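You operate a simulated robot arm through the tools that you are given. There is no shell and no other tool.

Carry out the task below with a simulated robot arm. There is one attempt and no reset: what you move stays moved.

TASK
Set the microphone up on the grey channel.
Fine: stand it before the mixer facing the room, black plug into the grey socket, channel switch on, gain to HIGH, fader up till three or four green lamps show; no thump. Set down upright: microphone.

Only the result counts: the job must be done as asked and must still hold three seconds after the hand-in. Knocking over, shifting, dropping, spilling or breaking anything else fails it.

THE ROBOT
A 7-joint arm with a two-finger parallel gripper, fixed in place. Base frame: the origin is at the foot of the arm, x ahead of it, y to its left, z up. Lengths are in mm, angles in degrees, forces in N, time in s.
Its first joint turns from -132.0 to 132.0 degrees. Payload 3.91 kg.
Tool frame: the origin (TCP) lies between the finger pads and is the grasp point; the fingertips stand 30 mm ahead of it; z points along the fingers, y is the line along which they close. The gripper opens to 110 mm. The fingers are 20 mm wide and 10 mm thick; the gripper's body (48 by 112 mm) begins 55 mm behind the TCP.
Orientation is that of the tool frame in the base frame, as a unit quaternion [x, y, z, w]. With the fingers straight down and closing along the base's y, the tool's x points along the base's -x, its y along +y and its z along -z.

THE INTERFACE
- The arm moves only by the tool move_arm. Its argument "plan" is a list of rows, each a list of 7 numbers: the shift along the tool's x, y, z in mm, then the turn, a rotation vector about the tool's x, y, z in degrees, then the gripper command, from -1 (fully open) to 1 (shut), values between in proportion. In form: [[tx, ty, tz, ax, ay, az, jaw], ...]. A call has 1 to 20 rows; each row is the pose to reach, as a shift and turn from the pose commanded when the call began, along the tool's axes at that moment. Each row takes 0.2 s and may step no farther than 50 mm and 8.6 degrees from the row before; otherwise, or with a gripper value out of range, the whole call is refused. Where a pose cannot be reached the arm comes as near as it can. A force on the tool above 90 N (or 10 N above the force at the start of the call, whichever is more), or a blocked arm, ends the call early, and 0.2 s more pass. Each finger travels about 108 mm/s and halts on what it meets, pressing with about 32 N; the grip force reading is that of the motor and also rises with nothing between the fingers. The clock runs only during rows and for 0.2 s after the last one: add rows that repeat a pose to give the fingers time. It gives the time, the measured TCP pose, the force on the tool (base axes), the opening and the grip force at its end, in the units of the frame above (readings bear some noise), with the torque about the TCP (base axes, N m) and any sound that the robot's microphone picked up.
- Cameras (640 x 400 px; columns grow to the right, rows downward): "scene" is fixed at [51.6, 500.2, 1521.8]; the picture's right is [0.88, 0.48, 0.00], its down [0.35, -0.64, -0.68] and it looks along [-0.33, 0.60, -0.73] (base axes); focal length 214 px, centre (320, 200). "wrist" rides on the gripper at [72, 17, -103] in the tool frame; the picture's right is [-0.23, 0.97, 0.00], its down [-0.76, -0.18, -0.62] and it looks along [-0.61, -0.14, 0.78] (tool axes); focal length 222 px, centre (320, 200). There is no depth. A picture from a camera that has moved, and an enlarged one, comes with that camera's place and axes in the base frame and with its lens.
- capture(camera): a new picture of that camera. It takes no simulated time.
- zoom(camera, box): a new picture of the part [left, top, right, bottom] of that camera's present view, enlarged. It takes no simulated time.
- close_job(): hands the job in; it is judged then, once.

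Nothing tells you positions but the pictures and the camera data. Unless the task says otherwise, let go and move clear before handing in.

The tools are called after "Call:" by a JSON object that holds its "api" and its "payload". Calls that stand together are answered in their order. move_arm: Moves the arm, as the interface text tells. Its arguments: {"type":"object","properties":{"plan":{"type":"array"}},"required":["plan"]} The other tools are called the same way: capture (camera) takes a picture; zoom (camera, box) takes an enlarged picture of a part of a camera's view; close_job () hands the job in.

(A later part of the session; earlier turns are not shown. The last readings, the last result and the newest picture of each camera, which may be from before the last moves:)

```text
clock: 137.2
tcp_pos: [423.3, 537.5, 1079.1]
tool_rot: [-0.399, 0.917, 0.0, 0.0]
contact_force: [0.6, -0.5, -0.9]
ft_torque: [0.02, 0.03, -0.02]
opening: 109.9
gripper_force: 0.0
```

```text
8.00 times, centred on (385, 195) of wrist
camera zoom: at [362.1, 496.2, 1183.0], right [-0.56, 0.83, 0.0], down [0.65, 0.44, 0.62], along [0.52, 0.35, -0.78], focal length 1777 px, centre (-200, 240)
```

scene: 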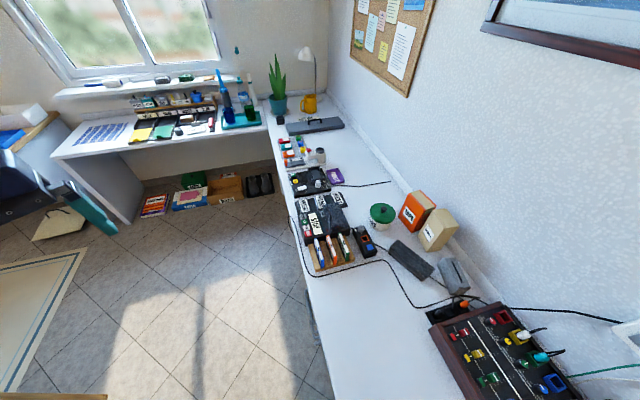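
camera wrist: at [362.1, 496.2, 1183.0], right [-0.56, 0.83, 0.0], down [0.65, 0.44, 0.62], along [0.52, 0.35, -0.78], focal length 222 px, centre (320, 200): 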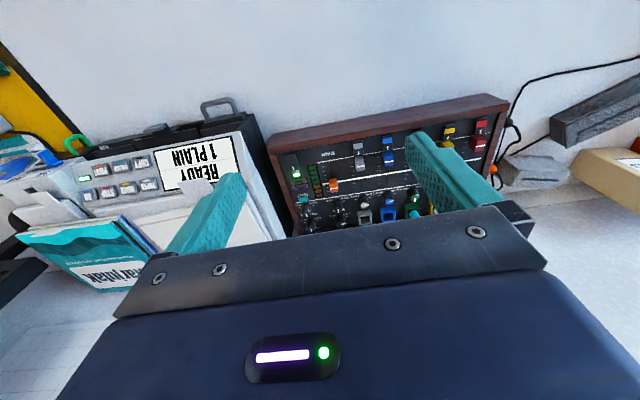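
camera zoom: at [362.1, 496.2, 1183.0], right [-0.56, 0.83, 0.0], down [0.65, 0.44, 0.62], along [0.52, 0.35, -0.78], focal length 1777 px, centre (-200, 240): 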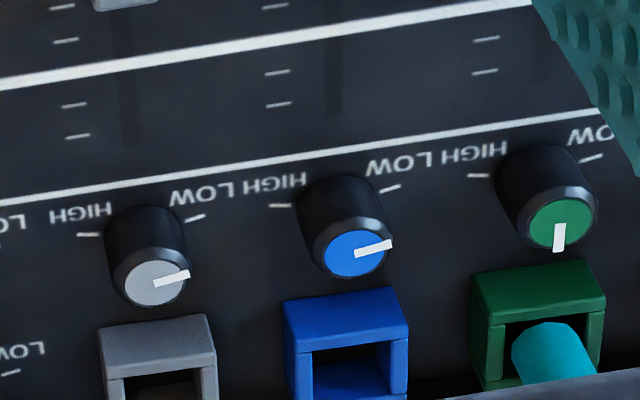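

The panel is level at z≈800 and the bench axis lies exactly at 45°: the grey channel is at U'=−128, with knob N'=923, socket N'=970, fader 825, rocker 790–803. First I'll set the gain knob (nothing plugged, channel off), positioning above it with fingers closing across N.

Call:
{"api": "move_arm", "payload": {"plan": [[-22, 4, 11, 0, 0, -8, -1], [-45, 7, 22, 0, 0, -16, -1], [-67, 11, 32, 0, 0, -24, -1], [-89, 14, 43, 0, 0, -32, -1], [-111, 18, 54, 0, 0, -40, -1], [-134, 21, 65, 0, 0, -48, -0.5], [-156, 25, 76, 0, 0, -56, -0.4], [-178, 28, 87, 0, 0, -64, -0.4], [-200, 32, 97, 0, 0, -72, -0.4], [-223, 35, 108, 0, 0, -80, -0.4], [-245, 38.6, 119, 0, 0, -88, -0.4], [-245, 38.6, 119, 0, 0, -88, -0.4]]}}

Call:
{"api": "capture", "payload": {"camera": "wrist"}}

```text
clock: 139.8
tcp_pos: [563.5, 743.2, 959.8]
tool_rot: [0.924, -0.383, 0.0, 0.0]
contact_force: [0.3, 0.5, 0.1]
ft_torque: [0.01, 0.05, -0.02]
opening: 77.1
gripper_force: 0.1
```

```text
taken
camera wrist: at [601.7, 680.2, 1064.2], right [-0.85, -0.53, 0.0], down [-0.41, 0.66, 0.62], along [-0.33, 0.53, -0.78], focal length 222 px, centre (320, 200)
```

wrist: 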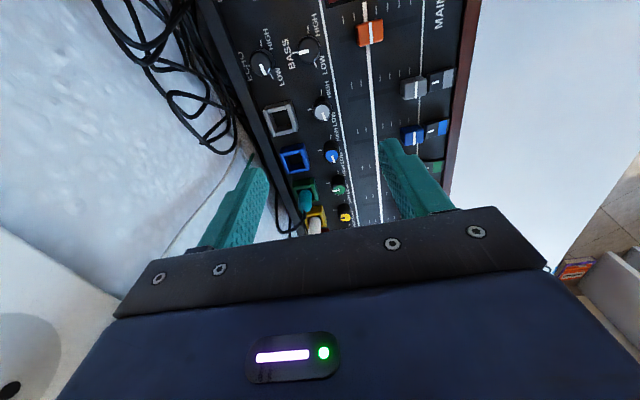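

Call:
{"api": "zoom", "payload": {"camera": "wrist", "box": [290, 90, 354, 130]}}

```text
10.00 times, centred on (322, 110) of wrist
camera zoom: at [601.7, 680.2, 1064.2], right [-0.85, -0.53, 0.0], down [-0.41, 0.66, 0.62], along [-0.33, 0.53, -0.78], focal length 2221 px, centre (300, 1100)
```

zoom: 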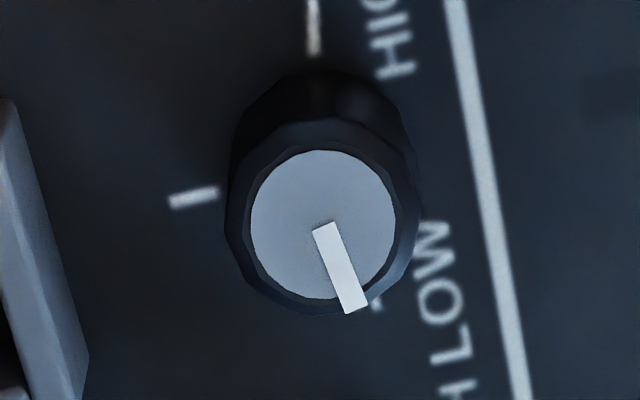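

The knob is 2.3 mm off the tool axis; LOW/HIGH ticks sit about ±97° from 12 o'clock, and the pointer is at LOW. I'll correct, pre-turn slightly, and descend with fingers narrowed.

Call:
{"api": "move_arm", "payload": {"plan": [[-0.5, 2.3, 0, 0, 0, -5, 0.38], [-0.5, 2.3, 20, 0, 0, -5, 0.38], [-0.5, 2.3, 45, 0, 0, -5, 0.38], [-0.5, 2.3, 70, 0, 0, -5, 0.38], [-0.5, 2.3, 90, 0, 0, -5, 0.38], [-0.5, 2.3, 108, 0, 0, -5, 0.38], [-0.5, 2.3, 120, 0, 0, -5, 0.38], [-0.5, 2.3, 126, 0, 0, -5, 0.38]]}}

Call:
{"api": "capture", "payload": {"camera": "wrist"}}

```text
clock: 141.6
tcp_pos: [562.2, 739.3, 833.6]
tool_rot: [0.939, -0.344, 0.0, 0.0]
contact_force: [-0.6, -0.7, 0.8]
ft_torque: [0.01, -0.01, 0.03]
opening: 34.1
gripper_force: 0.2
```

```text
taken
camera wrist: at [606.0, 680.7, 937.3], right [-0.8, -0.6, 0.0], down [-0.47, 0.63, 0.62], along [-0.37, 0.5, -0.78], focal length 222 px, centre (320, 200)
```

wrist: 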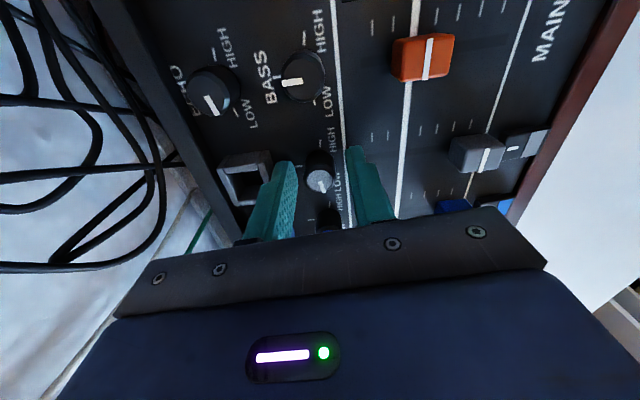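

The knob sits centred between the fingers. Closing on it.

Call:
{"api": "move_arm", "payload": {"plan": [[0, 0, 0, 0, 0, 0, 0.7], [0, 0, 0, 0, 0, 0, 0.9], [0, 0, 0, 0, 0, 0, 0.9]]}}

Call:
{"api": "zoom", "payload": {"camera": "wrist", "box": [270, 120, 390, 220]}}

```text
clock: 142.4
tcp_pos: [562.1, 741.2, 833.3]
tool_rot: [0.94, -0.342, 0.0, -0.001]
contact_force: [8.4, 12.4, -1.7]
ft_torque: [-0.01, 0.02, 0.01]
opening: 20.5
gripper_force: 44.9
```

```text
4.00 times, centred on (330, 170) of wrist
camera zoom: at [606.3, 681.1, 937.3], right [-0.8, -0.6, 0.0], down [-0.47, 0.63, 0.62], along [-0.37, 0.5, -0.78], focal length 888 px, centre (280, 320)
```

zoom: 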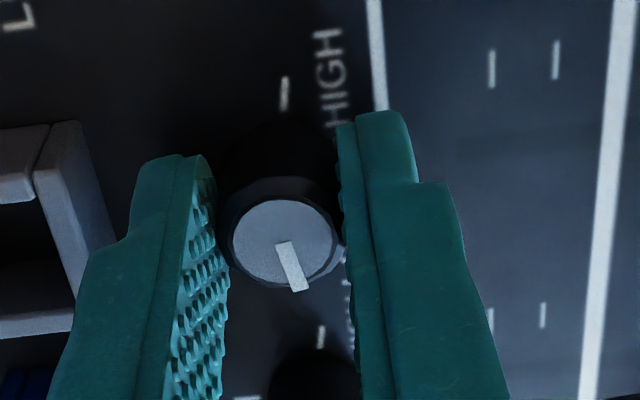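

Gripped (20.5 mm). A slight lateral force suggests ~1.5 mm offset; I'll correct that and turn clockwise in steps.

Call:
{"api": "move_arm", "payload": {"plan": [[0, -1.5, 0, 0, 0, 0, 0.9], [0, -1.5, 0, 0, 0, 8, 0.9], [0, -1.5, 0, 0, 0, 16, 0.9], [0, -1.5, 0, 0, 0, 24, 0.9], [0, -1.5, 0, 0, 0, 32, 0.9], [0, -1.5, 0, 0, 0, 40, 0.9], [0, -1.5, 0, 0, 0, 48, 0.9], [0, -1.5, 0, 0, 0, 56, 0.9], [0, -1.5, 0, 0, 0, 64, 0.9], [0, -1.5, 0, 0, 0, 72, 0.9], [0, -1.5, 0, 0, 0, 80, 0.9]]}}

Call:
{"api": "zoom", "payload": {"camera": "wrist", "box": [270, 120, 390, 220]}}

```text
clock: 144.8
tcp_pos: [561.9, 742.9, 833.8]
tool_rot: [-0.499, 0.867, 0.0, 0.001]
contact_force: [-17.7, 2.8, -11.2]
ft_torque: [0.98, -0.3, -0.04]
opening: 20.2
gripper_force: 44.4
```

```text
4.00 times, centred on (330, 170) of wrist
camera zoom: at [510.2, 688.7, 937.2], right [-0.73, 0.69, 0.0], down [0.54, 0.57, 0.62], along [0.43, 0.45, -0.78], focal length 888 px, centre (280, 320)
```

zoom: 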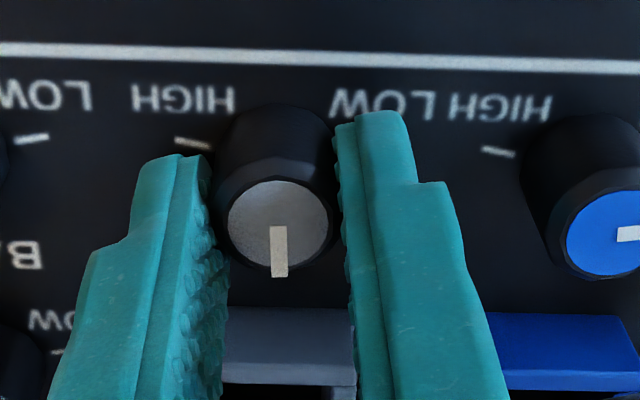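

The pointer has reached about 12 o'clock. Continuing toward HIGH.

Call:
{"api": "move_arm", "payload": {"plan": [[0, 0, 0, 0, 0, 8, 0.9], [0, 0, 0, 0, 0, 16, 0.9], [0, 0, 0, 0, 0, 24, 0.9], [0, 0, 0, 0, 0, 32, 0.9], [0, 0, 0, 0, 0, 40, 0.9], [0, 0, 0, 0, 0, 48, 0.9], [0, 0, 0, 0, 0, 56, 0.9], [0, 0, 0, 0, 0, 64, 0.9], [0, 0, 0, 0, 0, 72, 0.9], [0, 0, 0, 0, 0, 80, 0.9], [0, 0, 0, 0, 0, 88, 0.9], [0, 0, 0, 0, 0, 96, 0.9], [0, 0, 0, 0, 0, 104, 0.9], [0, 0, 0, 0, 0, 112, 0.9]]}}

Call:
{"api": "capture", "payload": {"camera": "wrist"}}

Call:
{"api": "zoom", "payload": {"camera": "wrist", "box": [270, 120, 390, 220]}}

```text
clock: 147.8
tcp_pos: [562.8, 740.5, 833.9]
tool_rot: [0.44, 0.898, -0.002, 0.0]
contact_force: [-31.0, -48.6, -10.9]
ft_torque: [-1.51, -0.37, 0.1]
opening: 20.2
gripper_force: 45.3
```

```text
taken
camera wrist: at [530.5, 808.8, 937.2], right [0.91, 0.42, 0.0], down [0.33, -0.71, 0.63], along [0.26, -0.57, -0.78], focal length 222 px, centre (320, 200)
```

wrist: 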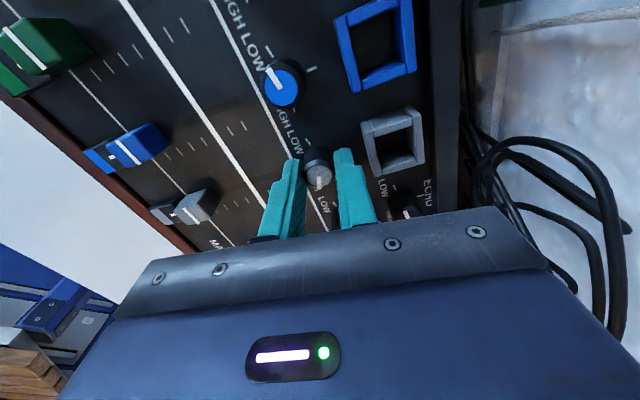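

```text
4.00 times, centred on (330, 170) of wrist
camera zoom: at [530.5, 808.8, 937.2], right [0.91, 0.42, 0.0], down [0.33, -0.71, 0.63], along [0.26, -0.57, -0.78], focal length 888 px, centre (280, 320)
```

zoom: 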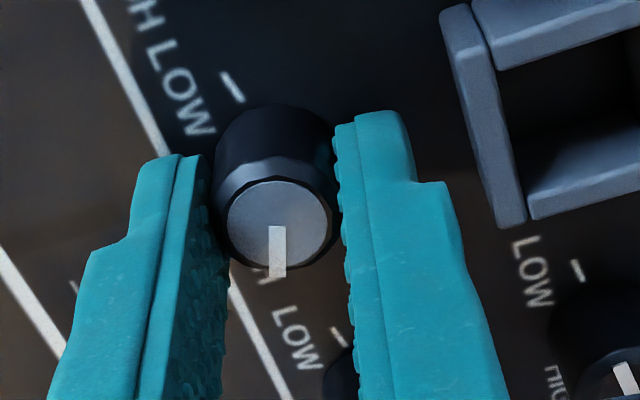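

The pointer now seems near HIGH. I'll release, rise and check against the tick.

Call:
{"api": "move_arm", "payload": {"plan": [[0, -3, 0, 0, 0, 0, 0.9], [0, -3, 0, 0, 0, 0, 0.38], [0, -2, 0, 0, 0, 0, 0.38], [0, -2, -20, 0, 0, 0, 0.38], [0, -2, -60, 0, 0, 0, 0.38], [0, -2, -100, 0, 0, 0, 0.2], [0, -2, -126, 0, 0, 0, 0]]}}

Call:
{"api": "capture", "payload": {"camera": "wrist"}}

Call:
{"api": "zoom", "payload": {"camera": "wrist", "box": [290, 90, 354, 130]}}

```text
clock: 149.4
tcp_pos: [562.0, 739.5, 959.9]
tool_rot: [0.438, 0.899, -0.001, 0.001]
contact_force: [0.0, -0.3, -0.9]
ft_torque: [0.01, 0.04, -0.01]
opening: 54.9
gripper_force: 0.0
```

```text
taken
camera wrist: at [530.4, 807.4, 1064.5], right [0.91, 0.42, 0.0], down [0.33, -0.71, 0.62], along [0.26, -0.57, -0.78], focal length 222 px, centre (320, 200)
```

wrist: 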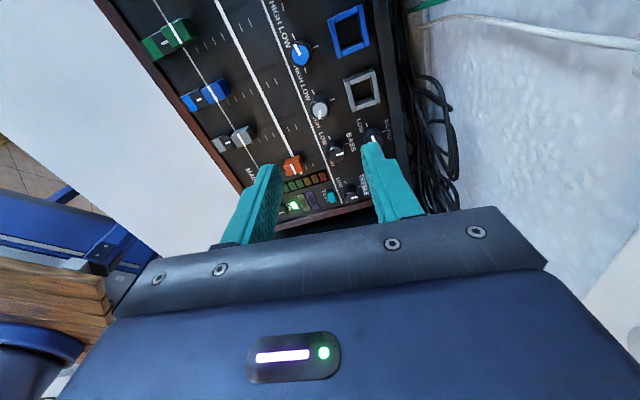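

```text
10.00 times, centred on (322, 110) of wrist
camera zoom: at [530.4, 807.4, 1064.5], right [0.91, 0.42, 0.0], down [0.33, -0.71, 0.62], along [0.26, -0.57, -0.78], focal length 2221 px, centre (300, 1100)
```

zoom: 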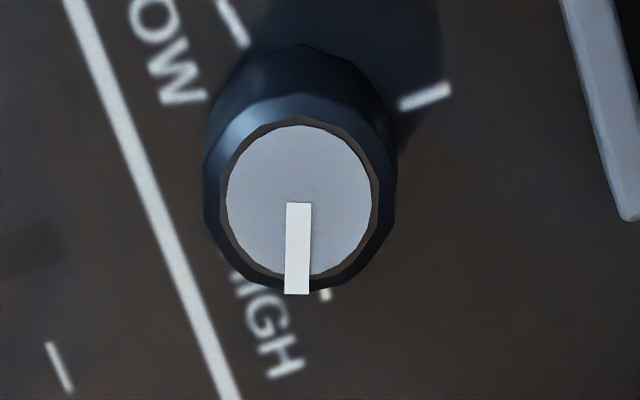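

Call:
{"api": "move_arm", "payload": {"plan": [[-35, 0, 0, 0, 0, 0, 0], [-70, 0, 0, 0, 0, 0, 0], [-70, 0, 0, 0, 0, 0, 0]]}}

Call:
{"api": "zoom", "payload": {"camera": "wrist", "box": [290, 5, 354, 45]}}

```text
clock: 150.2
tcp_pos: [604.2, 684.2, 960.4]
tool_rot: [0.439, 0.899, 0.0, 0.0]
contact_force: [-0.6, 0.7, 0.8]
ft_torque: [-0.01, 0.01, -0.01]
opening: 55.0
gripper_force: 0.1
```

```text
10.00 times, centred on (322, 25) of wrist
camera zoom: at [572.7, 751.7, 1064.0], right [0.91, 0.42, 0.0], down [0.33, -0.71, 0.62], along [0.26, -0.57, -0.78], focal length 2221 px, centre (300, 1950)
```

zoom: 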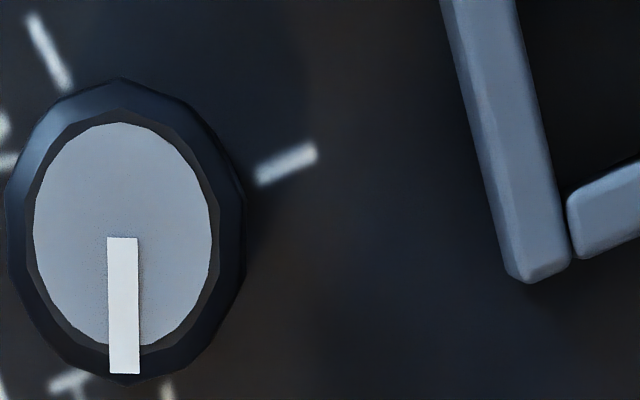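

Call:
{"api": "zoom", "payload": {"camera": "wrist", "box": [280, 8, 344, 48]}}

Call:
{"api": "zoom", "payload": {"camera": "wrist", "box": [270, 0, 350, 50]}}

```text
10.00 times, centred on (312, 28) of wrist
camera zoom: at [572.7, 751.7, 1064.0], right [0.91, 0.42, 0.0], down [0.33, -0.71, 0.62], along [0.26, -0.57, -0.78], focal length 2221 px, centre (400, 1920)
```

zoom: 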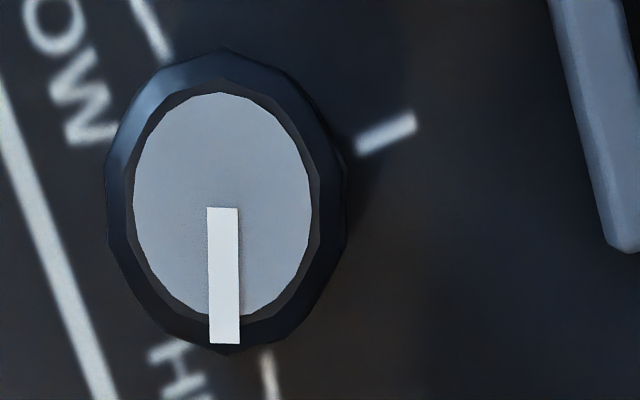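

```text
8.00 times, centred on (310, 25) of wrist
camera zoom: at [572.7, 751.7, 1064.0], right [0.91, 0.42, 0.0], down [0.33, -0.71, 0.62], along [0.26, -0.57, -0.78], focal length 1777 px, centre (400, 1600)
```

zoom: 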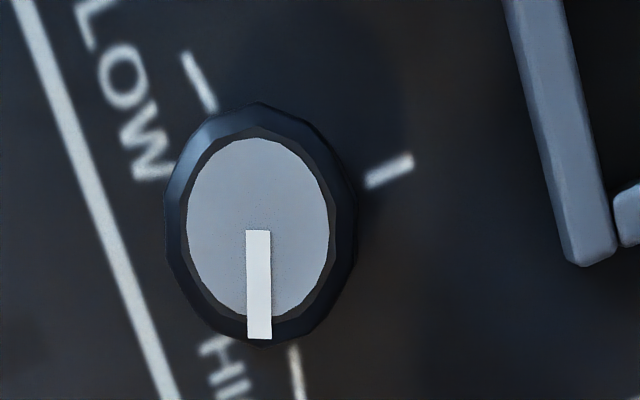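

The pointer is ~11° past the HIGH tick. I'll re-grip and turn it back by about 10°.

Call:
{"api": "move_arm", "payload": {"plan": [[40, 0, 0, 0, 0, 0, 0.38], [72.4, 0, 0, 0, 0, 0, 0.38], [72.4, 0, 30, 0, 0, 0, 0.38], [72.4, 0, 65, 0, 0, 0, 0.38], [72.4, 0, 95, 0, 0, 0, 0.38], [72.4, 0, 115, 0, 0, 0, 0.38], [72.4, 0, 126, 0, 0, 0, 0.38], [72.4, 0, 126, 0, 0, 0, 0.7], [72.4, 0, 126, 0, 0, 0, 0.85], [72.4, 0, 126, 0, 0, 0, 0.85]]}}

Call:
{"api": "zoom", "payload": {"camera": "wrist", "box": [270, 120, 390, 220]}}

```text
clock: 152.4
tcp_pos: [561.0, 741.4, 833.6]
tool_rot: [0.438, 0.899, 0.001, 0.0]
contact_force: [7.2, 6.1, -6.9]
ft_torque: [0.39, -0.09, 0.05]
opening: 20.3
gripper_force: 45.2
```

```text
4.00 times, centred on (330, 170) of wrist
camera zoom: at [529.0, 809.7, 937.4], right [0.91, 0.42, 0.0], down [0.33, -0.71, 0.62], along [0.26, -0.57, -0.78], focal length 888 px, centre (280, 320)
```

zoom: 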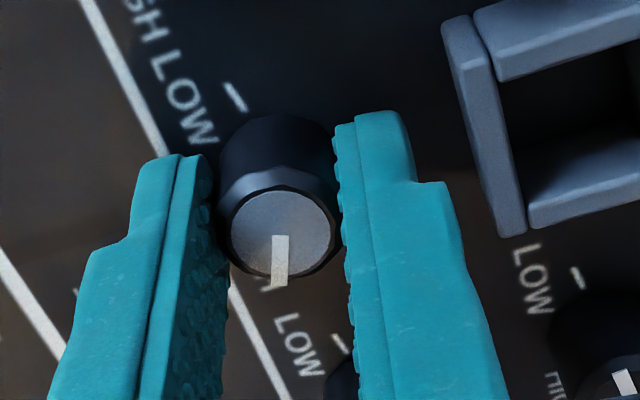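

Call:
{"api": "move_arm", "payload": {"plan": [[0, 0, 0, 0, 0, -7, 0.85], [0, 0, 0, 0, 0, -14, 0.85], [0, 0, 0, 0, 0, -16, 0.85], [0, 0, 0, 0, 0, -16, 0.38], [0, 0, 0, 0, 0, -16, 0.38], [0, 0, -30, 0, 0, -16, 0.38], [0, 0, -70, 0, 0, -16, 0.3], [0, 0, -110, 0, 0, -8, 0.2], [0, 0, -126, 0, 0, 0, 0], [-35, 0, -126, 0, 0, 0, 0], [-70, 0, -126, 0, 0, 0, 0], [-70, 0, -126, 0, 0, 0, 0]]}}

Call:
{"api": "zoom", "payload": {"camera": "wrist", "box": [270, 0, 350, 50]}}

```text
clock: 155.0
tcp_pos: [602.5, 689.4, 962.2]
tool_rot: [0.439, 0.899, 0.0, 0.0]
contact_force: [0.6, -0.1, 0.2]
ft_torque: [0.03, 0.03, 0.02]
opening: 55.1
gripper_force: 0.1
```

```text
8.00 times, centred on (310, 25) of wrist
camera zoom: at [570.6, 756.4, 1065.5], right [0.91, 0.42, 0.0], down [0.33, -0.71, 0.62], along [0.26, -0.57, -0.78], focal length 1777 px, centre (400, 1600)
```

zoom: 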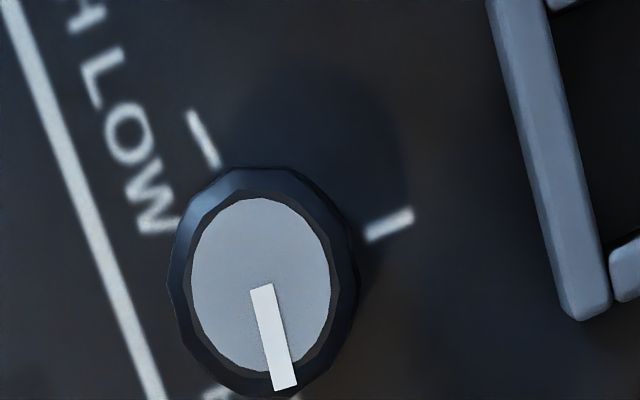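

Pointer now within a few degrees of HIGH. Next the black plug: I'll move over to the rack and take close views.

Call:
{"api": "move_arm", "payload": {"plan": [[24, -15, -5, 0, 0, -7.5, -0.4], [47, -30, -10, 0, 0, -15, -0.4], [71, -44, -15, 0, 0, -22.5, -0.4], [95, -59, -15, 0, 0, -30, -0.4], [118, -74, -15, 0, 0, -37.5, -0.4], [142, -89, -15, 0, 0, -45, -0.4], [166, -104, -15, 0, 0, -52.5, -0.4], [189, -118, -15, 0, 0, -60, -0.4], [213, -133, -15, 0, 0, -67.5, -0.4], [237, -148, -15, 0, 0, -75, -0.4], [260, -163, -10, 0, 0, -82.5, -0.4], [284, -178, -5, 0, 0, -90, -0.4], [307.6, -192.2, 0, 0, 0, -97, -0.4], [307.6, -192.2, 0, 0, 0, -97, -0.4]]}}

Call:
{"api": "capture", "payload": {"camera": "wrist"}}

```text
clock: 158.0
tcp_pos: [261.2, 814.3, 959.3]
tool_rot: [-0.383, 0.924, 0.0, 0.0]
contact_force: [0.0, 1.1, 0.2]
ft_torque: [-0.01, 0.04, 0.04]
opening: 77.1
gripper_force: 0.1
```

```text
taken
camera wrist: at [196.9, 774.4, 1063.4], right [-0.53, 0.85, 0.0], down [0.66, 0.41, 0.62], along [0.53, 0.33, -0.78], focal length 222 px, centre (320, 200)
```

wrist: 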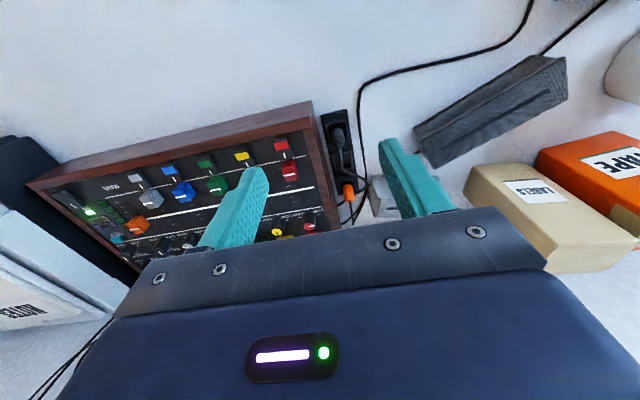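

Call:
{"api": "zoom", "payload": {"camera": "wrist", "box": [306, 105, 370, 145]}}

Call:
{"api": "zoom", "payload": {"camera": "wrist", "box": [306, 140, 370, 180]}}

Call:
{"api": "move_arm", "payload": {"plan": [[0, 35, 0, 0, 0, 0, -0.4], [0, 70, 0, 0, 0, 0, -0.4], [0, 100, 0, 0, 0, 0, -0.4], [0, 100, 0, 0, 0, 0, -0.4]]}}

Call:
{"api": "capture", "payload": {"camera": "wrist"}}

```text
10.00 times, centred on (338, 125) of wrist
camera zoom: at [196.9, 774.4, 1063.4], right [-0.53, 0.85, 0.0], down [0.66, 0.41, 0.62], along [0.53, 0.33, -0.78], focal length 2221 px, centre (140, 950)
```

zoom: 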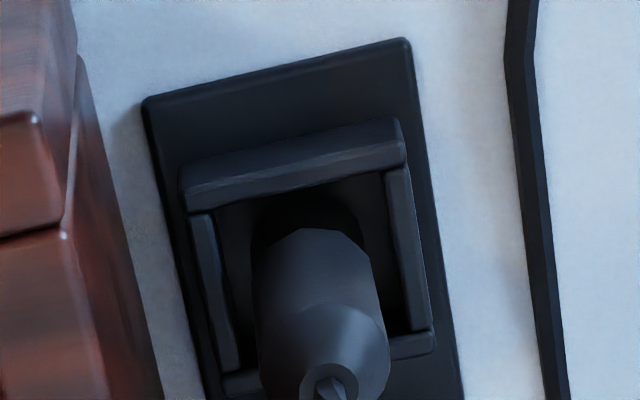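

```text
10.00 times, centred on (338, 160) of wrist
camera zoom: at [196.9, 774.4, 1063.4], right [-0.53, 0.85, 0.0], down [0.66, 0.41, 0.62], along [0.53, 0.33, -0.78], focal length 2221 px, centre (140, 600)
```

zoom: 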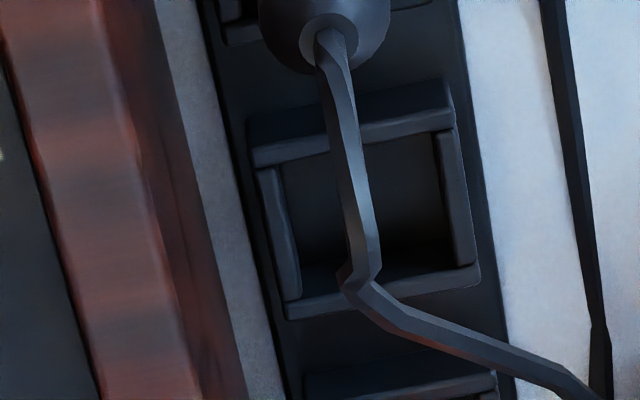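

```text
clock: 159.0
tcp_pos: [191.1, 882.0, 959.8]
tool_rot: [-0.382, 0.924, 0.0, 0.0]
contact_force: [-0.5, 0.1, 0.2]
ft_torque: [-0.03, 0.0, -0.03]
opening: 77.1
gripper_force: 0.1
```

```text
taken
camera wrist: at [127.4, 843.0, 1063.4], right [-0.53, 0.85, 0.0], down [0.66, 0.41, 0.62], along [0.53, 0.33, -0.78], focal length 222 px, centre (320, 200)
```

wrist: 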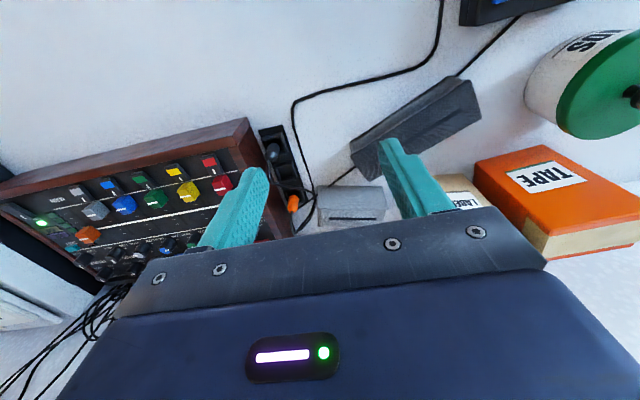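

Call:
{"api": "zoom", "payload": {"camera": "wrist", "box": [246, 125, 310, 165]}}

Call:
{"api": "zoom", "payload": {"camera": "wrist", "box": [256, 170, 320, 210]}}

```text
10.00 times, centred on (278, 145) of wrist
camera zoom: at [127.4, 843.0, 1063.4], right [-0.53, 0.85, 0.0], down [0.66, 0.41, 0.62], along [0.53, 0.33, -0.78], focal length 2221 px, centre (740, 750)
```

zoom: 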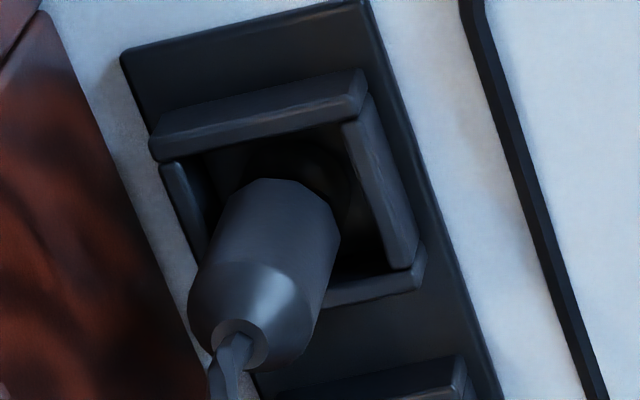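

```text
10.00 times, centred on (288, 190) of wrist
camera zoom: at [127.4, 843.0, 1063.4], right [-0.53, 0.85, 0.0], down [0.66, 0.41, 0.62], along [0.53, 0.33, -0.78], focal length 2221 px, centre (640, 300)
```

zoom: 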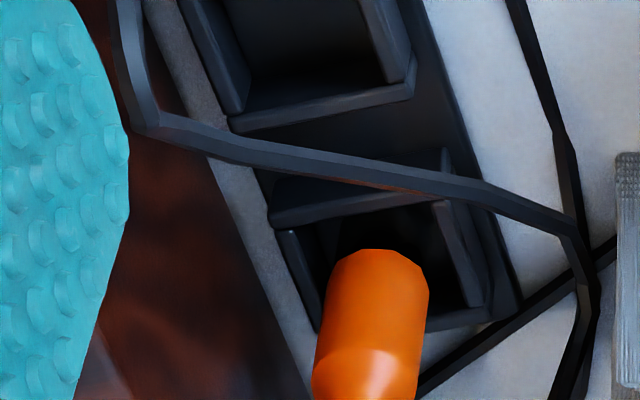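

The plug is a vertical 17 mm cylinder with its cable exit at (N' 814.1, U' −404.1, z 786). I'll position above it with a slight outward pitch and narrow opening (the mixer cheek is close).

Call:
{"api": "move_arm", "payload": {"plan": [[-15, -22, 10, 0, -3, 0, 0], [-30, -45, 25, 0, -6, 0, 0.3], [-45, -66, 40, 0, -10, 0, 0.6], [-55.3, -84, 60, 0, -10, 0, 0.6], [-55.3, -84, 60, 0, -10, 0, 0.6]]}}

Call:
{"api": "capture", "payload": {"camera": "wrist"}}

Call:
{"api": "zoom", "payload": {"camera": "wrist", "box": [270, 130, 390, 230]}}

```text
clock: 160.2
tcp_pos: [288.9, 862.0, 900.5]
tool_rot: [-0.381, 0.921, 0.034, 0.08]
contact_force: [1.1, -0.1, 0.2]
ft_torque: [-0.03, -0.02, 0.01]
opening: 22.1
gripper_force: 0.0
```

```text
taken
camera wrist: at [214.9, 812.1, 990.3], right [-0.53, 0.85, 0.04], down [0.58, 0.33, 0.75], along [0.62, 0.42, -0.67], focal length 222 px, centre (320, 200)
```

wrist: 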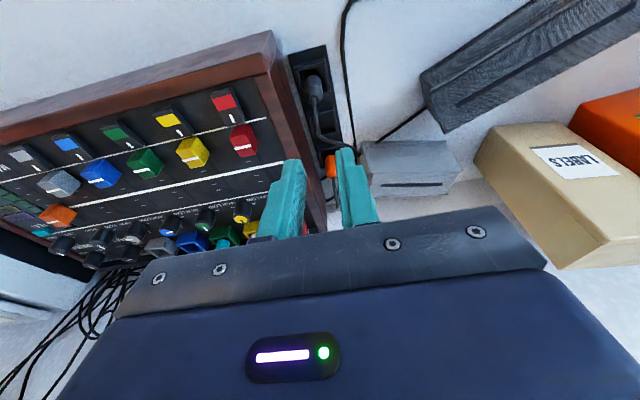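

```text
4.00 times, centred on (330, 180) of wrist
camera zoom: at [214.9, 812.1, 990.3], right [-0.53, 0.85, 0.04], down [0.58, 0.33, 0.75], along [0.62, 0.42, -0.67], focal length 888 px, centre (280, 280)
```

zoom: 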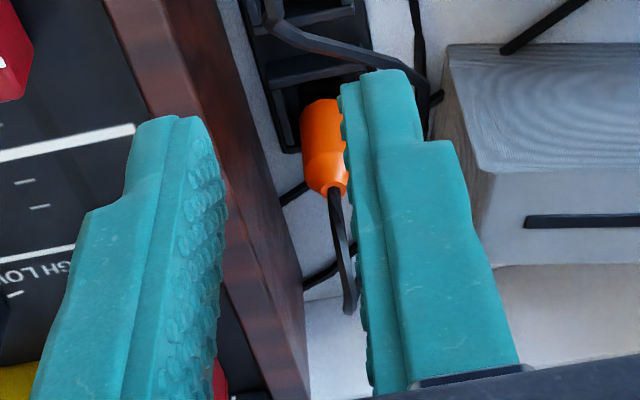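

Well aligned. Descending straight down around the plug.

Call:
{"api": "move_arm", "payload": {"plan": [[5, -0.6, 28.5, 0, 0, 0, 0.6], [10, -0.6, 57, 0, 0, 0, 0.6], [13.5, -0.6, 77, 0, 0, 0, 0.6], [16.5, -0.6, 94, 0, 0, 0, 0.6], [18.5, -0.6, 105, 0, 0, 0, 0.6], [20, -0.6, 114, 0, 0, 0, 0.6], [20, -0.6, 114, 0, 0, 0, 0.6]]}}

Call:
{"api": "capture", "payload": {"camera": "wrist"}}

Call:
{"api": "zoom", "payload": {"camera": "wrist", "box": [270, 120, 390, 220]}}

```text
clock: 161.8
tcp_pos: [289.0, 861.4, 784.1]
tool_rot: [-0.38, 0.921, 0.033, 0.081]
contact_force: [-0.2, 0.3, 0.3]
ft_torque: [-0.04, 0.05, 0.02]
opening: 22.0
gripper_force: 0.0
```

```text
taken
camera wrist: at [214.1, 811.7, 873.2], right [-0.53, 0.85, 0.04], down [0.58, 0.33, 0.75], along [0.62, 0.42, -0.67], focal length 222 px, centre (320, 200)
```

wrist: 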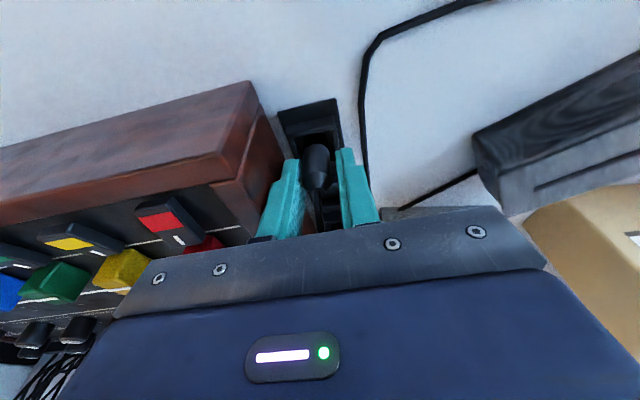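

```text
4.00 times, centred on (330, 170) of wrist
camera zoom: at [214.1, 811.7, 873.2], right [-0.53, 0.85, 0.04], down [0.58, 0.33, 0.75], along [0.62, 0.42, -0.67], focal length 888 px, centre (280, 320)
```

zoom: 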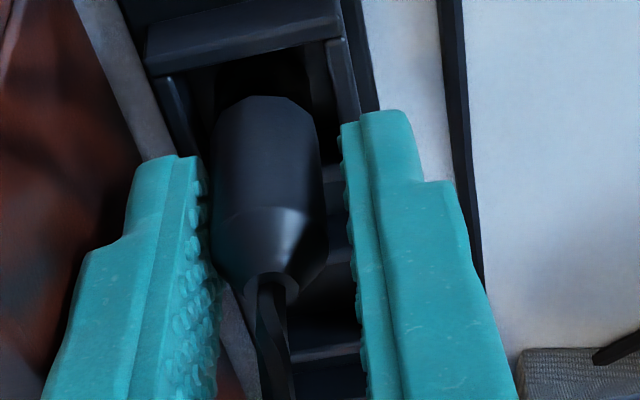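

The plug body is between the pads. Closing the grip.

Call:
{"api": "move_arm", "payload": {"plan": [[0, 0, 0, 0, 0, 0, 0.75], [0, 0, 0, 0, 0, 0, 0.9], [0, 0, 0, 0, 0, 0, 0.9]]}}

Call:
{"api": "zoom", "payload": {"camera": "wrist", "box": [270, 120, 390, 220]}}

```text
clock: 162.6
tcp_pos: [289.4, 862.4, 783.7]
tool_rot: [-0.38, 0.921, 0.033, 0.081]
contact_force: [-0.2, 0.2, 0.4]
ft_torque: [0.03, -0.01, 0.02]
opening: 16.4
gripper_force: 32.1
```

```text
4.00 times, centred on (330, 170) of wrist
camera zoom: at [214.1, 811.7, 873.4], right [-0.53, 0.85, 0.04], down [0.58, 0.33, 0.75], along [0.62, 0.42, -0.67], focal length 888 px, centre (280, 320)
```

zoom: 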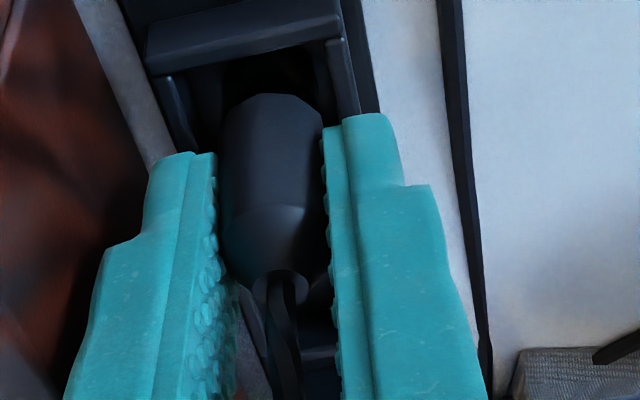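

Plug gripped (16.4 mm). Lifting straight up.

Call:
{"api": "move_arm", "payload": {"plan": [[-2, 0, -10, 0, 0, 0, 0.9], [-4.3, 0, -24.6, 0, 0, 0, 0.9], [-8.7, 0, -49.2, 0, 0, 0, 0.9], [-13, 0, -74, 0, 0, 0, 0.9], [-17.4, 0, -98.5, 0, 0, 0, 0.9], [-17.4, 0, -98.5, 0, 0, 0, 0.9]]}}

Call:
{"api": "capture", "payload": {"camera": "wrist"}}

Call:
{"api": "zoom", "payload": {"camera": "wrist", "box": [270, 90, 390, 220]}}

Call:
{"api": "zoom", "payload": {"camera": "scene", "box": [400, 230, 640, 380]}}

```text
clock: 164.0
tcp_pos: [290.0, 862.0, 884.9]
tool_rot: [-0.38, 0.921, 0.033, 0.081]
contact_force: [0.0, 0.1, -1.1]
ft_torque: [-0.01, 0.0, -0.01]
opening: 16.5
gripper_force: 32.1
```

```text
taken
camera wrist: at [214.6, 811.7, 974.1], right [-0.53, 0.85, 0.04], down [0.58, 0.33, 0.75], along [0.62, 0.42, -0.67], focal length 222 px, centre (320, 200)
```

wrist: 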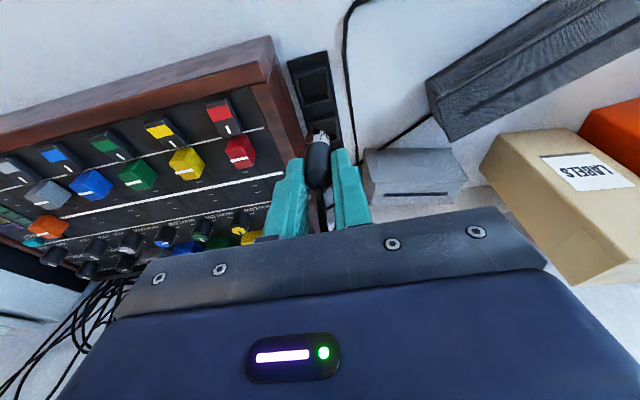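

```text
3.08 times, centred on (330, 155) of wrist
camera zoom: at [214.6, 811.7, 974.1], right [-0.53, 0.85, 0.04], down [0.58, 0.33, 0.75], along [0.62, 0.42, -0.67], focal length 684 px, centre (289, 338)
```

zoom: 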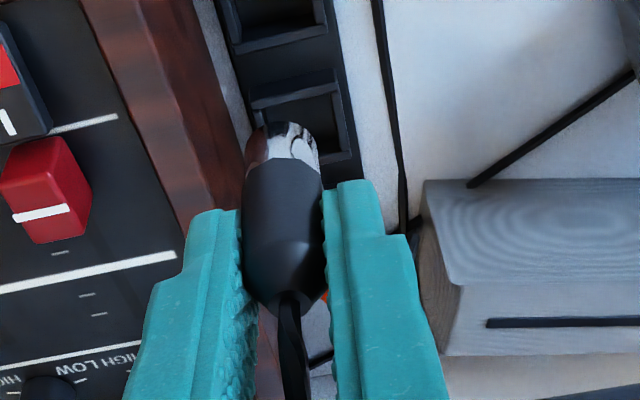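

```text
2.67 times, centred on (520, 305) of scene
camera zoom: at [51.6, 500.2, 1521.8], right [0.88, 0.48, 0.0], down [0.35, -0.64, -0.68], along [-0.33, 0.6, -0.73], focal length 572 px, centre (-213, -80)
```

zoom: 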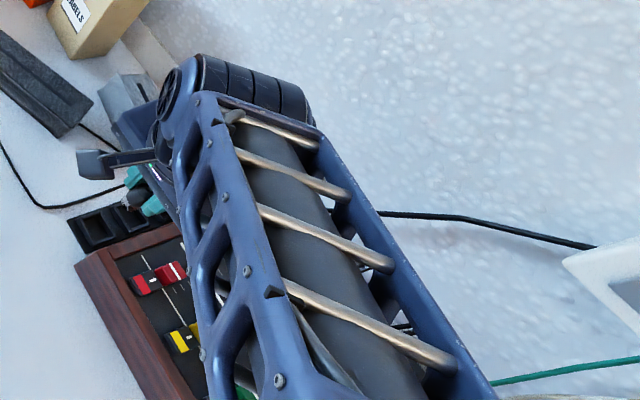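

Plug out of the rack, with a metal tip ~15 mm below the body. I'll carry it above the grey socket.

Call:
{"api": "move_arm", "payload": {"plan": [[-5.2, 0, -29.5, 0, 0, 0, 0.9], [-12.1, -46, -28.3, 0, 0, 0, 0.9], [-19, -92, -27.1, 0, 0, 0, 0.9], [-24.9, -139, -26, 0, 0, 0, 0.9], [-31.8, -185, -24.8, 0, 0, 0, 0.9], [-38.7, -231, -23.6, 0, 0, 0, 0.9], [-44.6, -277.3, -22.6, 0, 0, 0, 0.9], [-84, -277.3, -15.6, 0, 0, 0, 0.9], [-123.4, -277.3, -8.7, 0, 0, 0, 0.9], [-158.5, -277.3, -2.5, 0, 0, 0, 0.9], [-158.5, -277.3, -2.5, 0, 0, 0, 0.9]]}}

Call:
{"api": "capture", "payload": {"camera": "wrist"}}

Call:
{"api": "zoom", "payload": {"camera": "wrist", "box": [260, 70, 400, 200]}}

```text
clock: 166.4
tcp_pos: [597.2, 776.9, 914.7]
tool_rot: [-0.382, 0.92, 0.033, 0.081]
contact_force: [0.9, -0.7, -0.1]
ft_torque: [0.0, -0.01, -0.03]
opening: 16.0
gripper_force: 32.2
```

```text
taken
camera wrist: at [520.9, 725.8, 1003.6], right [-0.53, 0.85, 0.04], down [0.58, 0.33, 0.75], along [0.62, 0.42, -0.67], focal length 222 px, centre (320, 200)
```

wrist: 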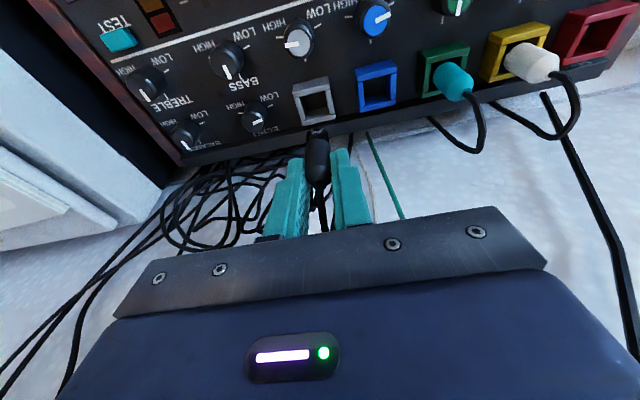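

```text
3.08 times, centred on (330, 135) of wrist
camera zoom: at [520.9, 725.8, 1003.6], right [-0.53, 0.85, 0.04], down [0.58, 0.33, 0.75], along [0.62, 0.42, -0.67], focal length 684 px, centre (289, 400)
```

zoom: 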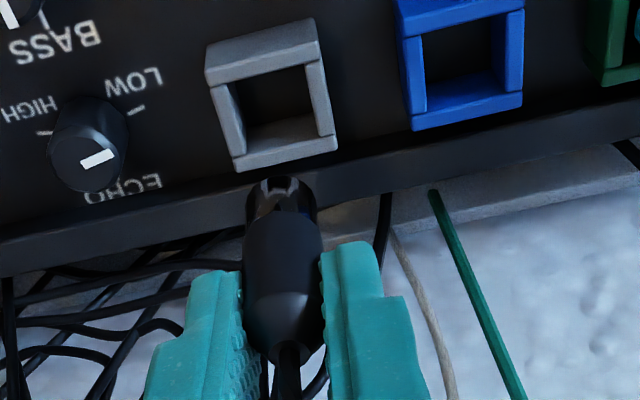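

The plug axis and socket opening agree to within about 1 mm. Lowering to just above the socket for a final check.

Call:
{"api": "move_arm", "payload": {"plan": [[3.5, 0, 19.7, 0, 0, 0, 0.9], [6.9, 0, 39.4, 0, 0, 0, 0.9], [6.9, 0, 39.4, 0, 0, 0, 0.9]]}}

Call:
{"api": "zoom", "payload": {"camera": "wrist", "box": [270, 90, 390, 190]}}

```text
clock: 167.2
tcp_pos: [595.9, 777.6, 874.3]
tool_rot: [-0.381, 0.92, 0.033, 0.081]
contact_force: [-1.7, -1.1, 0.0]
ft_torque: [-0.01, 0.07, -0.02]
opening: 15.9
gripper_force: 32.3
```

```text
4.00 times, centred on (330, 140) of wrist
camera zoom: at [520.6, 725.9, 964.0], right [-0.53, 0.85, 0.04], down [0.58, 0.33, 0.75], along [0.62, 0.42, -0.67], focal length 888 px, centre (280, 440)
```

zoom: 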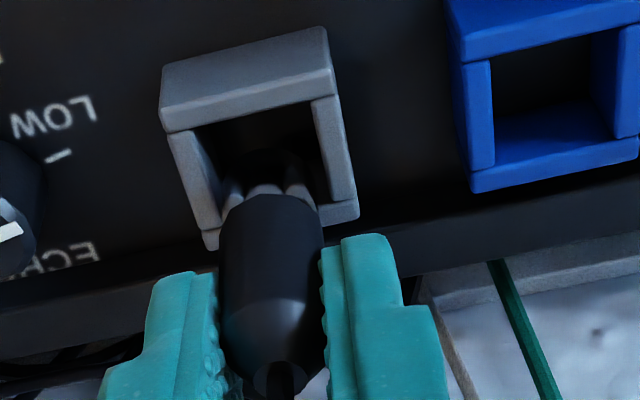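

Tip is centred over the opening. Inserting slowly.

Call:
{"api": "move_arm", "payload": {"plan": [[1, 0, 5.9, 0, 0, 0, 0.9], [2.1, 0, 11.8, 0, 0, 0, 0.9], [3.1, 0, 17.7, 0, 0, 0, 0.9], [3.8, 0, 21.7, 0, 0, 0, 0.9], [4.2, 0, 23.6, 0, 0, 0, 0.9], [4.2, 0, 23.6, 0, 0, 0, 0.9]]}}

Call:
{"api": "zoom", "payload": {"camera": "wrist", "box": [270, 90, 390, 190]}}

```text
clock: 168.6
tcp_pos: [596.6, 777.5, 854.3]
tool_rot: [-0.381, 0.92, 0.035, 0.082]
contact_force: [1.1, -6.0, 38.4]
ft_torque: [-0.39, -0.32, -0.09]
opening: 15.9
gripper_force: 31.8
```

```text
4.00 times, centred on (330, 140) of wrist
camera zoom: at [520.9, 725.3, 942.9], right [-0.53, 0.85, 0.04], down [0.58, 0.32, 0.75], along [0.62, 0.42, -0.66], focal length 888 px, centre (280, 440)
```

zoom: 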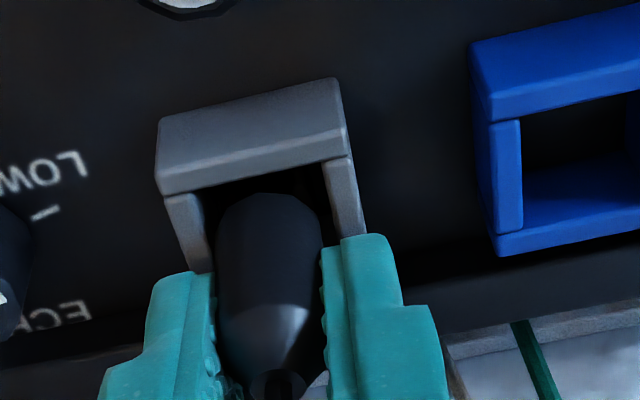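

Call:
{"api": "capture", "payload": {"camera": "wrist"}}

Call:
{"api": "zoom", "payload": {"camera": "wrist", "box": [400, 20, 620, 158]}}

```text
taken
camera wrist: at [520.9, 725.3, 942.9], right [-0.53, 0.85, 0.04], down [0.58, 0.32, 0.75], along [0.62, 0.42, -0.66], focal length 222 px, centre (320, 200)
```

wrist: 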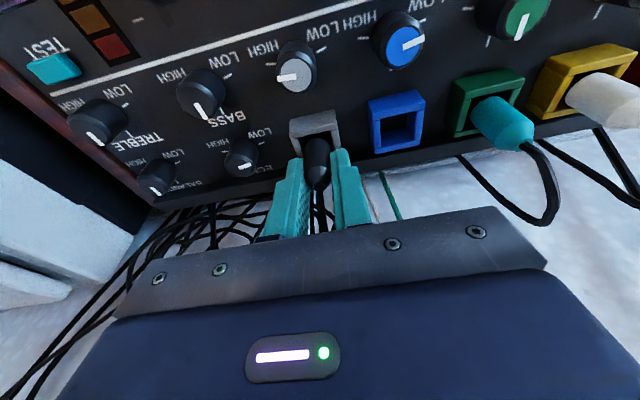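

```text
2.90 times, centred on (510, 89) of wrist
camera zoom: at [520.9, 725.3, 942.9], right [-0.53, 0.85, 0.04], down [0.58, 0.32, 0.75], along [0.62, 0.42, -0.66], focal length 644 px, centre (-231, 522)
```

zoom: 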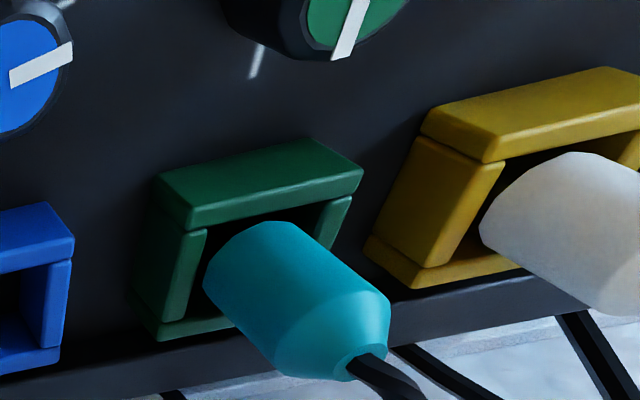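

The teal plug's cable exit sits ~34 mm above its frame; mine is ~39 mm, so a few more millimetres of push are needed. Pressing a bit further.

Call:
{"api": "move_arm", "payload": {"plan": [[0.4, 0, 2, 0, 0, 0, 0.9], [0.7, 0, 4, 0, 0, 0, 0.9], [0.7, 0, 4, 0, 0, 0, 0.9]]}}

Call:
{"api": "zoom", "payload": {"camera": "wrist", "box": [270, 90, 390, 190]}}

```text
clock: 169.4
tcp_pos: [596.0, 775.8, 849.9]
tool_rot: [-0.381, 0.92, 0.035, 0.081]
contact_force: [-4.1, -8.6, 58.3]
ft_torque: [-0.47, 0.28, 0.02]
opening: 16.7
gripper_force: 32.1
```

```text
4.00 times, centred on (330, 140) of wrist
camera zoom: at [520.6, 725.0, 939.5], right [-0.53, 0.85, 0.04], down [0.58, 0.32, 0.75], along [0.62, 0.42, -0.66], focal length 888 px, centre (280, 440)
```

zoom: 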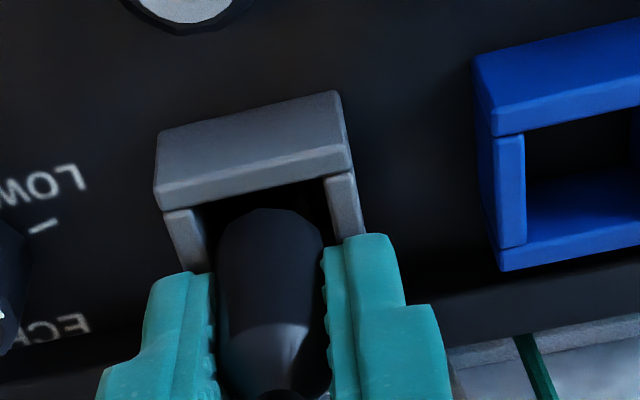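

The plug body bottom is at the frame top with the tip at panel level, matching the teal plug – it is bottomed. Releasing and rising.

Call:
{"api": "move_arm", "payload": {"plan": [[-1, 0, -5, 0, 0, 0, 0.75], [-1, 0, -5, 0, 0, 0, 0.55], [-1, 0, -5, 0, 0, 0, 0.5], [-5, 0, -28, 0, 0, 0, 0.5], [-10, 0, -57, 0, 0, 0, 0.5], [-17.4, 0, -98.5, 0, 0, 0, 0.5], [-17.4, 0, -98.5, 0, 0, 0, 0.5]]}}

Call:
{"api": "capture", "payload": {"camera": "wrist"}}

Call:
{"api": "zoom", "payload": {"camera": "wrist", "box": [270, 50, 470, 175]}}

```text
clock: 171.0
tcp_pos: [597.7, 775.1, 945.1]
tool_rot: [-0.381, 0.921, 0.032, 0.08]
contact_force: [-0.6, -0.1, -0.8]
ft_torque: [0.01, 0.01, 0.04]
opening: 27.5
gripper_force: 0.1
```

```text
taken
camera wrist: at [521.7, 724.4, 1035.0], right [-0.53, 0.85, 0.04], down [0.58, 0.33, 0.75], along [0.62, 0.42, -0.67], focal length 222 px, centre (320, 200)
```

wrist: 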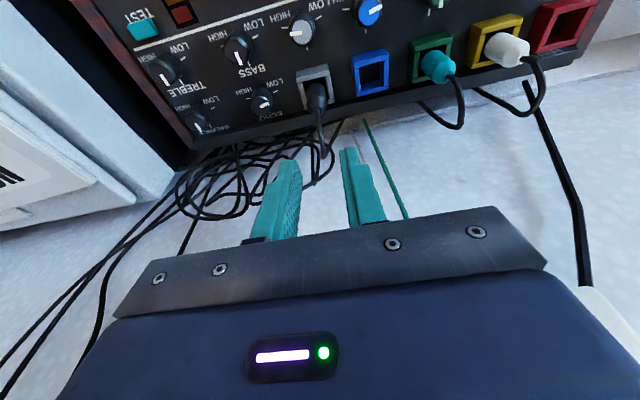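

```text
3.20 times, centred on (370, 112) of wrist
camera zoom: at [521.7, 724.4, 1035.0], right [-0.53, 0.85, 0.04], down [0.58, 0.33, 0.75], along [0.62, 0.42, -0.67], focal length 711 px, centre (160, 480)
```

zoom: 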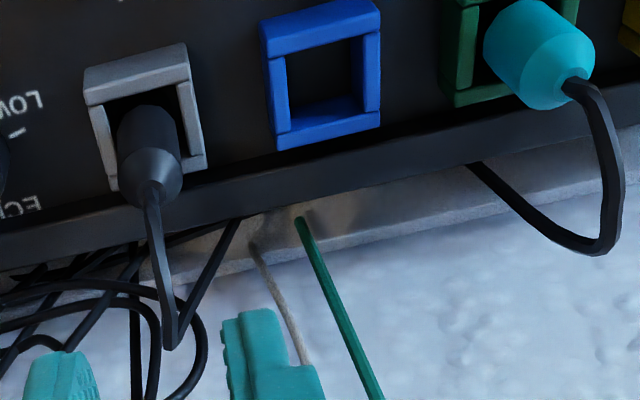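

The plug is seated in the grey socket with no sound reported. Before fetching the microphone I'll test that the near-horizontal placing pose in front of the mixer is reachable.

Call:
{"api": "move_arm", "payload": {"plan": [[38, 5, -35, 0, 0, 0, 0], [76, 15, -60, 0, 0, 0, 0], [114, 30, -80, 0, 0, 0, -0.3], [152, 48, -95, 0, 0, 0, -0.3], [190, 64, -105, 0, 0, 0, -0.3], [228, 80, -110, 0, 0, 0, -0.3], [266, 95, -113, 0, 0, 0, -0.3], [304.7, 110, -114.7, 0, 0, 0, -0.3], [304.7, 110, -114.7, 0, -8, 0, -0.3], [304.7, 110, -114.7, 0, -16, 0, -0.3], [304.7, 110, -114.7, 0, -24, 0, -0.3], [304.7, 110, -114.7, 0, -32, 0, -0.3], [304.7, 110, -114.7, 0, -40, 0, -0.3], [304.7, 110, -114.7, 0, -48, 0, -0.3], [304.7, 110, -114.7, 0, -55, 0, -0.3], [304.7, 110, -114.7, 0, -55, 0, -0.3]]}}

```text
refused: row 1 steps farther than a row can; nothing moved
```

Call:
{"api": "move_arm", "payload": {"plan": [[30, 5, -35, 0, 0, 0, 0], [68, 15, -60, 0, 0, 0, 0], [106, 30, -80, 0, 0, 0, -0.3], [146, 48, -95, 0, 0, 0, -0.3], [186, 64, -105, 0, 0, 0, -0.3], [226, 80, -110, 0, 0, 0, -0.3], [266, 95, -113, 0, 0, 0, -0.3], [304.7, 110, -114.7, 0, 0, 0, -0.3], [304.7, 110, -114.7, 0, -8, 0, -0.3], [304.7, 110, -114.7, 0, -16, 0, -0.3], [304.7, 110, -114.7, 0, -24, 0, -0.3], [304.7, 110, -114.7, 0, -32, 0, -0.3], [304.7, 110, -114.7, 0, -40, 0, -0.3], [304.7, 110, -114.7, 0, -48, 0, -0.3], [304.7, 110, -114.7, 0, -55, 0, -0.3], [304.7, 110, -114.7, 0, -55, 0, -0.3]]}}

```text
clock: 174.4
tcp_pos: [291.8, 626.5, 1005.7]
tool_rot: [-0.321, 0.779, 0.205, 0.498]
contact_force: [-0.3, 0.4, -0.3]
ft_torque: [-0.02, 0.0, -0.04]
opening: 71.6
gripper_force: 0.0
out of reach, approached as far as the arm can: row 14
```

Call:
{"api": "move_arm", "payload": {"plan": [[33, 0, 15.4, 0, 0, 0, -0.3], [66, 0, 30.8, 0, 0, 0, -0.3], [99, 0, 46.2, 0, 0, 0, -0.3], [132.3, 0, 61.7, 0, 0, 0, -0.3], [132.3, 0, 61.7, 0, 0, 0, -0.3]]}}

Call:
{"api": "capture", "payload": {"camera": "wrist"}}

Call:
{"api": "capture", "payload": {"camera": "scene"}}

```text
clock: 175.6
tcp_pos: [292.6, 628.4, 860.7]
tool_rot: [-0.322, 0.779, 0.206, 0.496]
contact_force: [0.1, 0.8, 0.4]
ft_torque: [0.0, -0.03, 0.01]
opening: 71.6
gripper_force: 0.0
```

```text
taken
camera wrist: at [192.4, 552.0, 838.7], right [-0.62, 0.76, 0.21], down [-0.05, -0.3, 0.95], along [0.78, 0.58, 0.22], focal length 222 px, centre (320, 200)
```

wrist: 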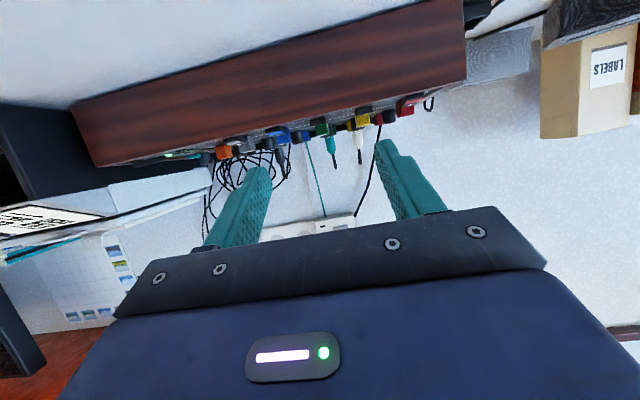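

```text
taken
```

scene: 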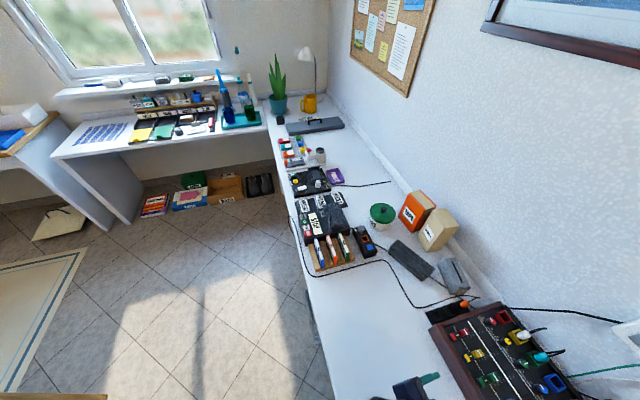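

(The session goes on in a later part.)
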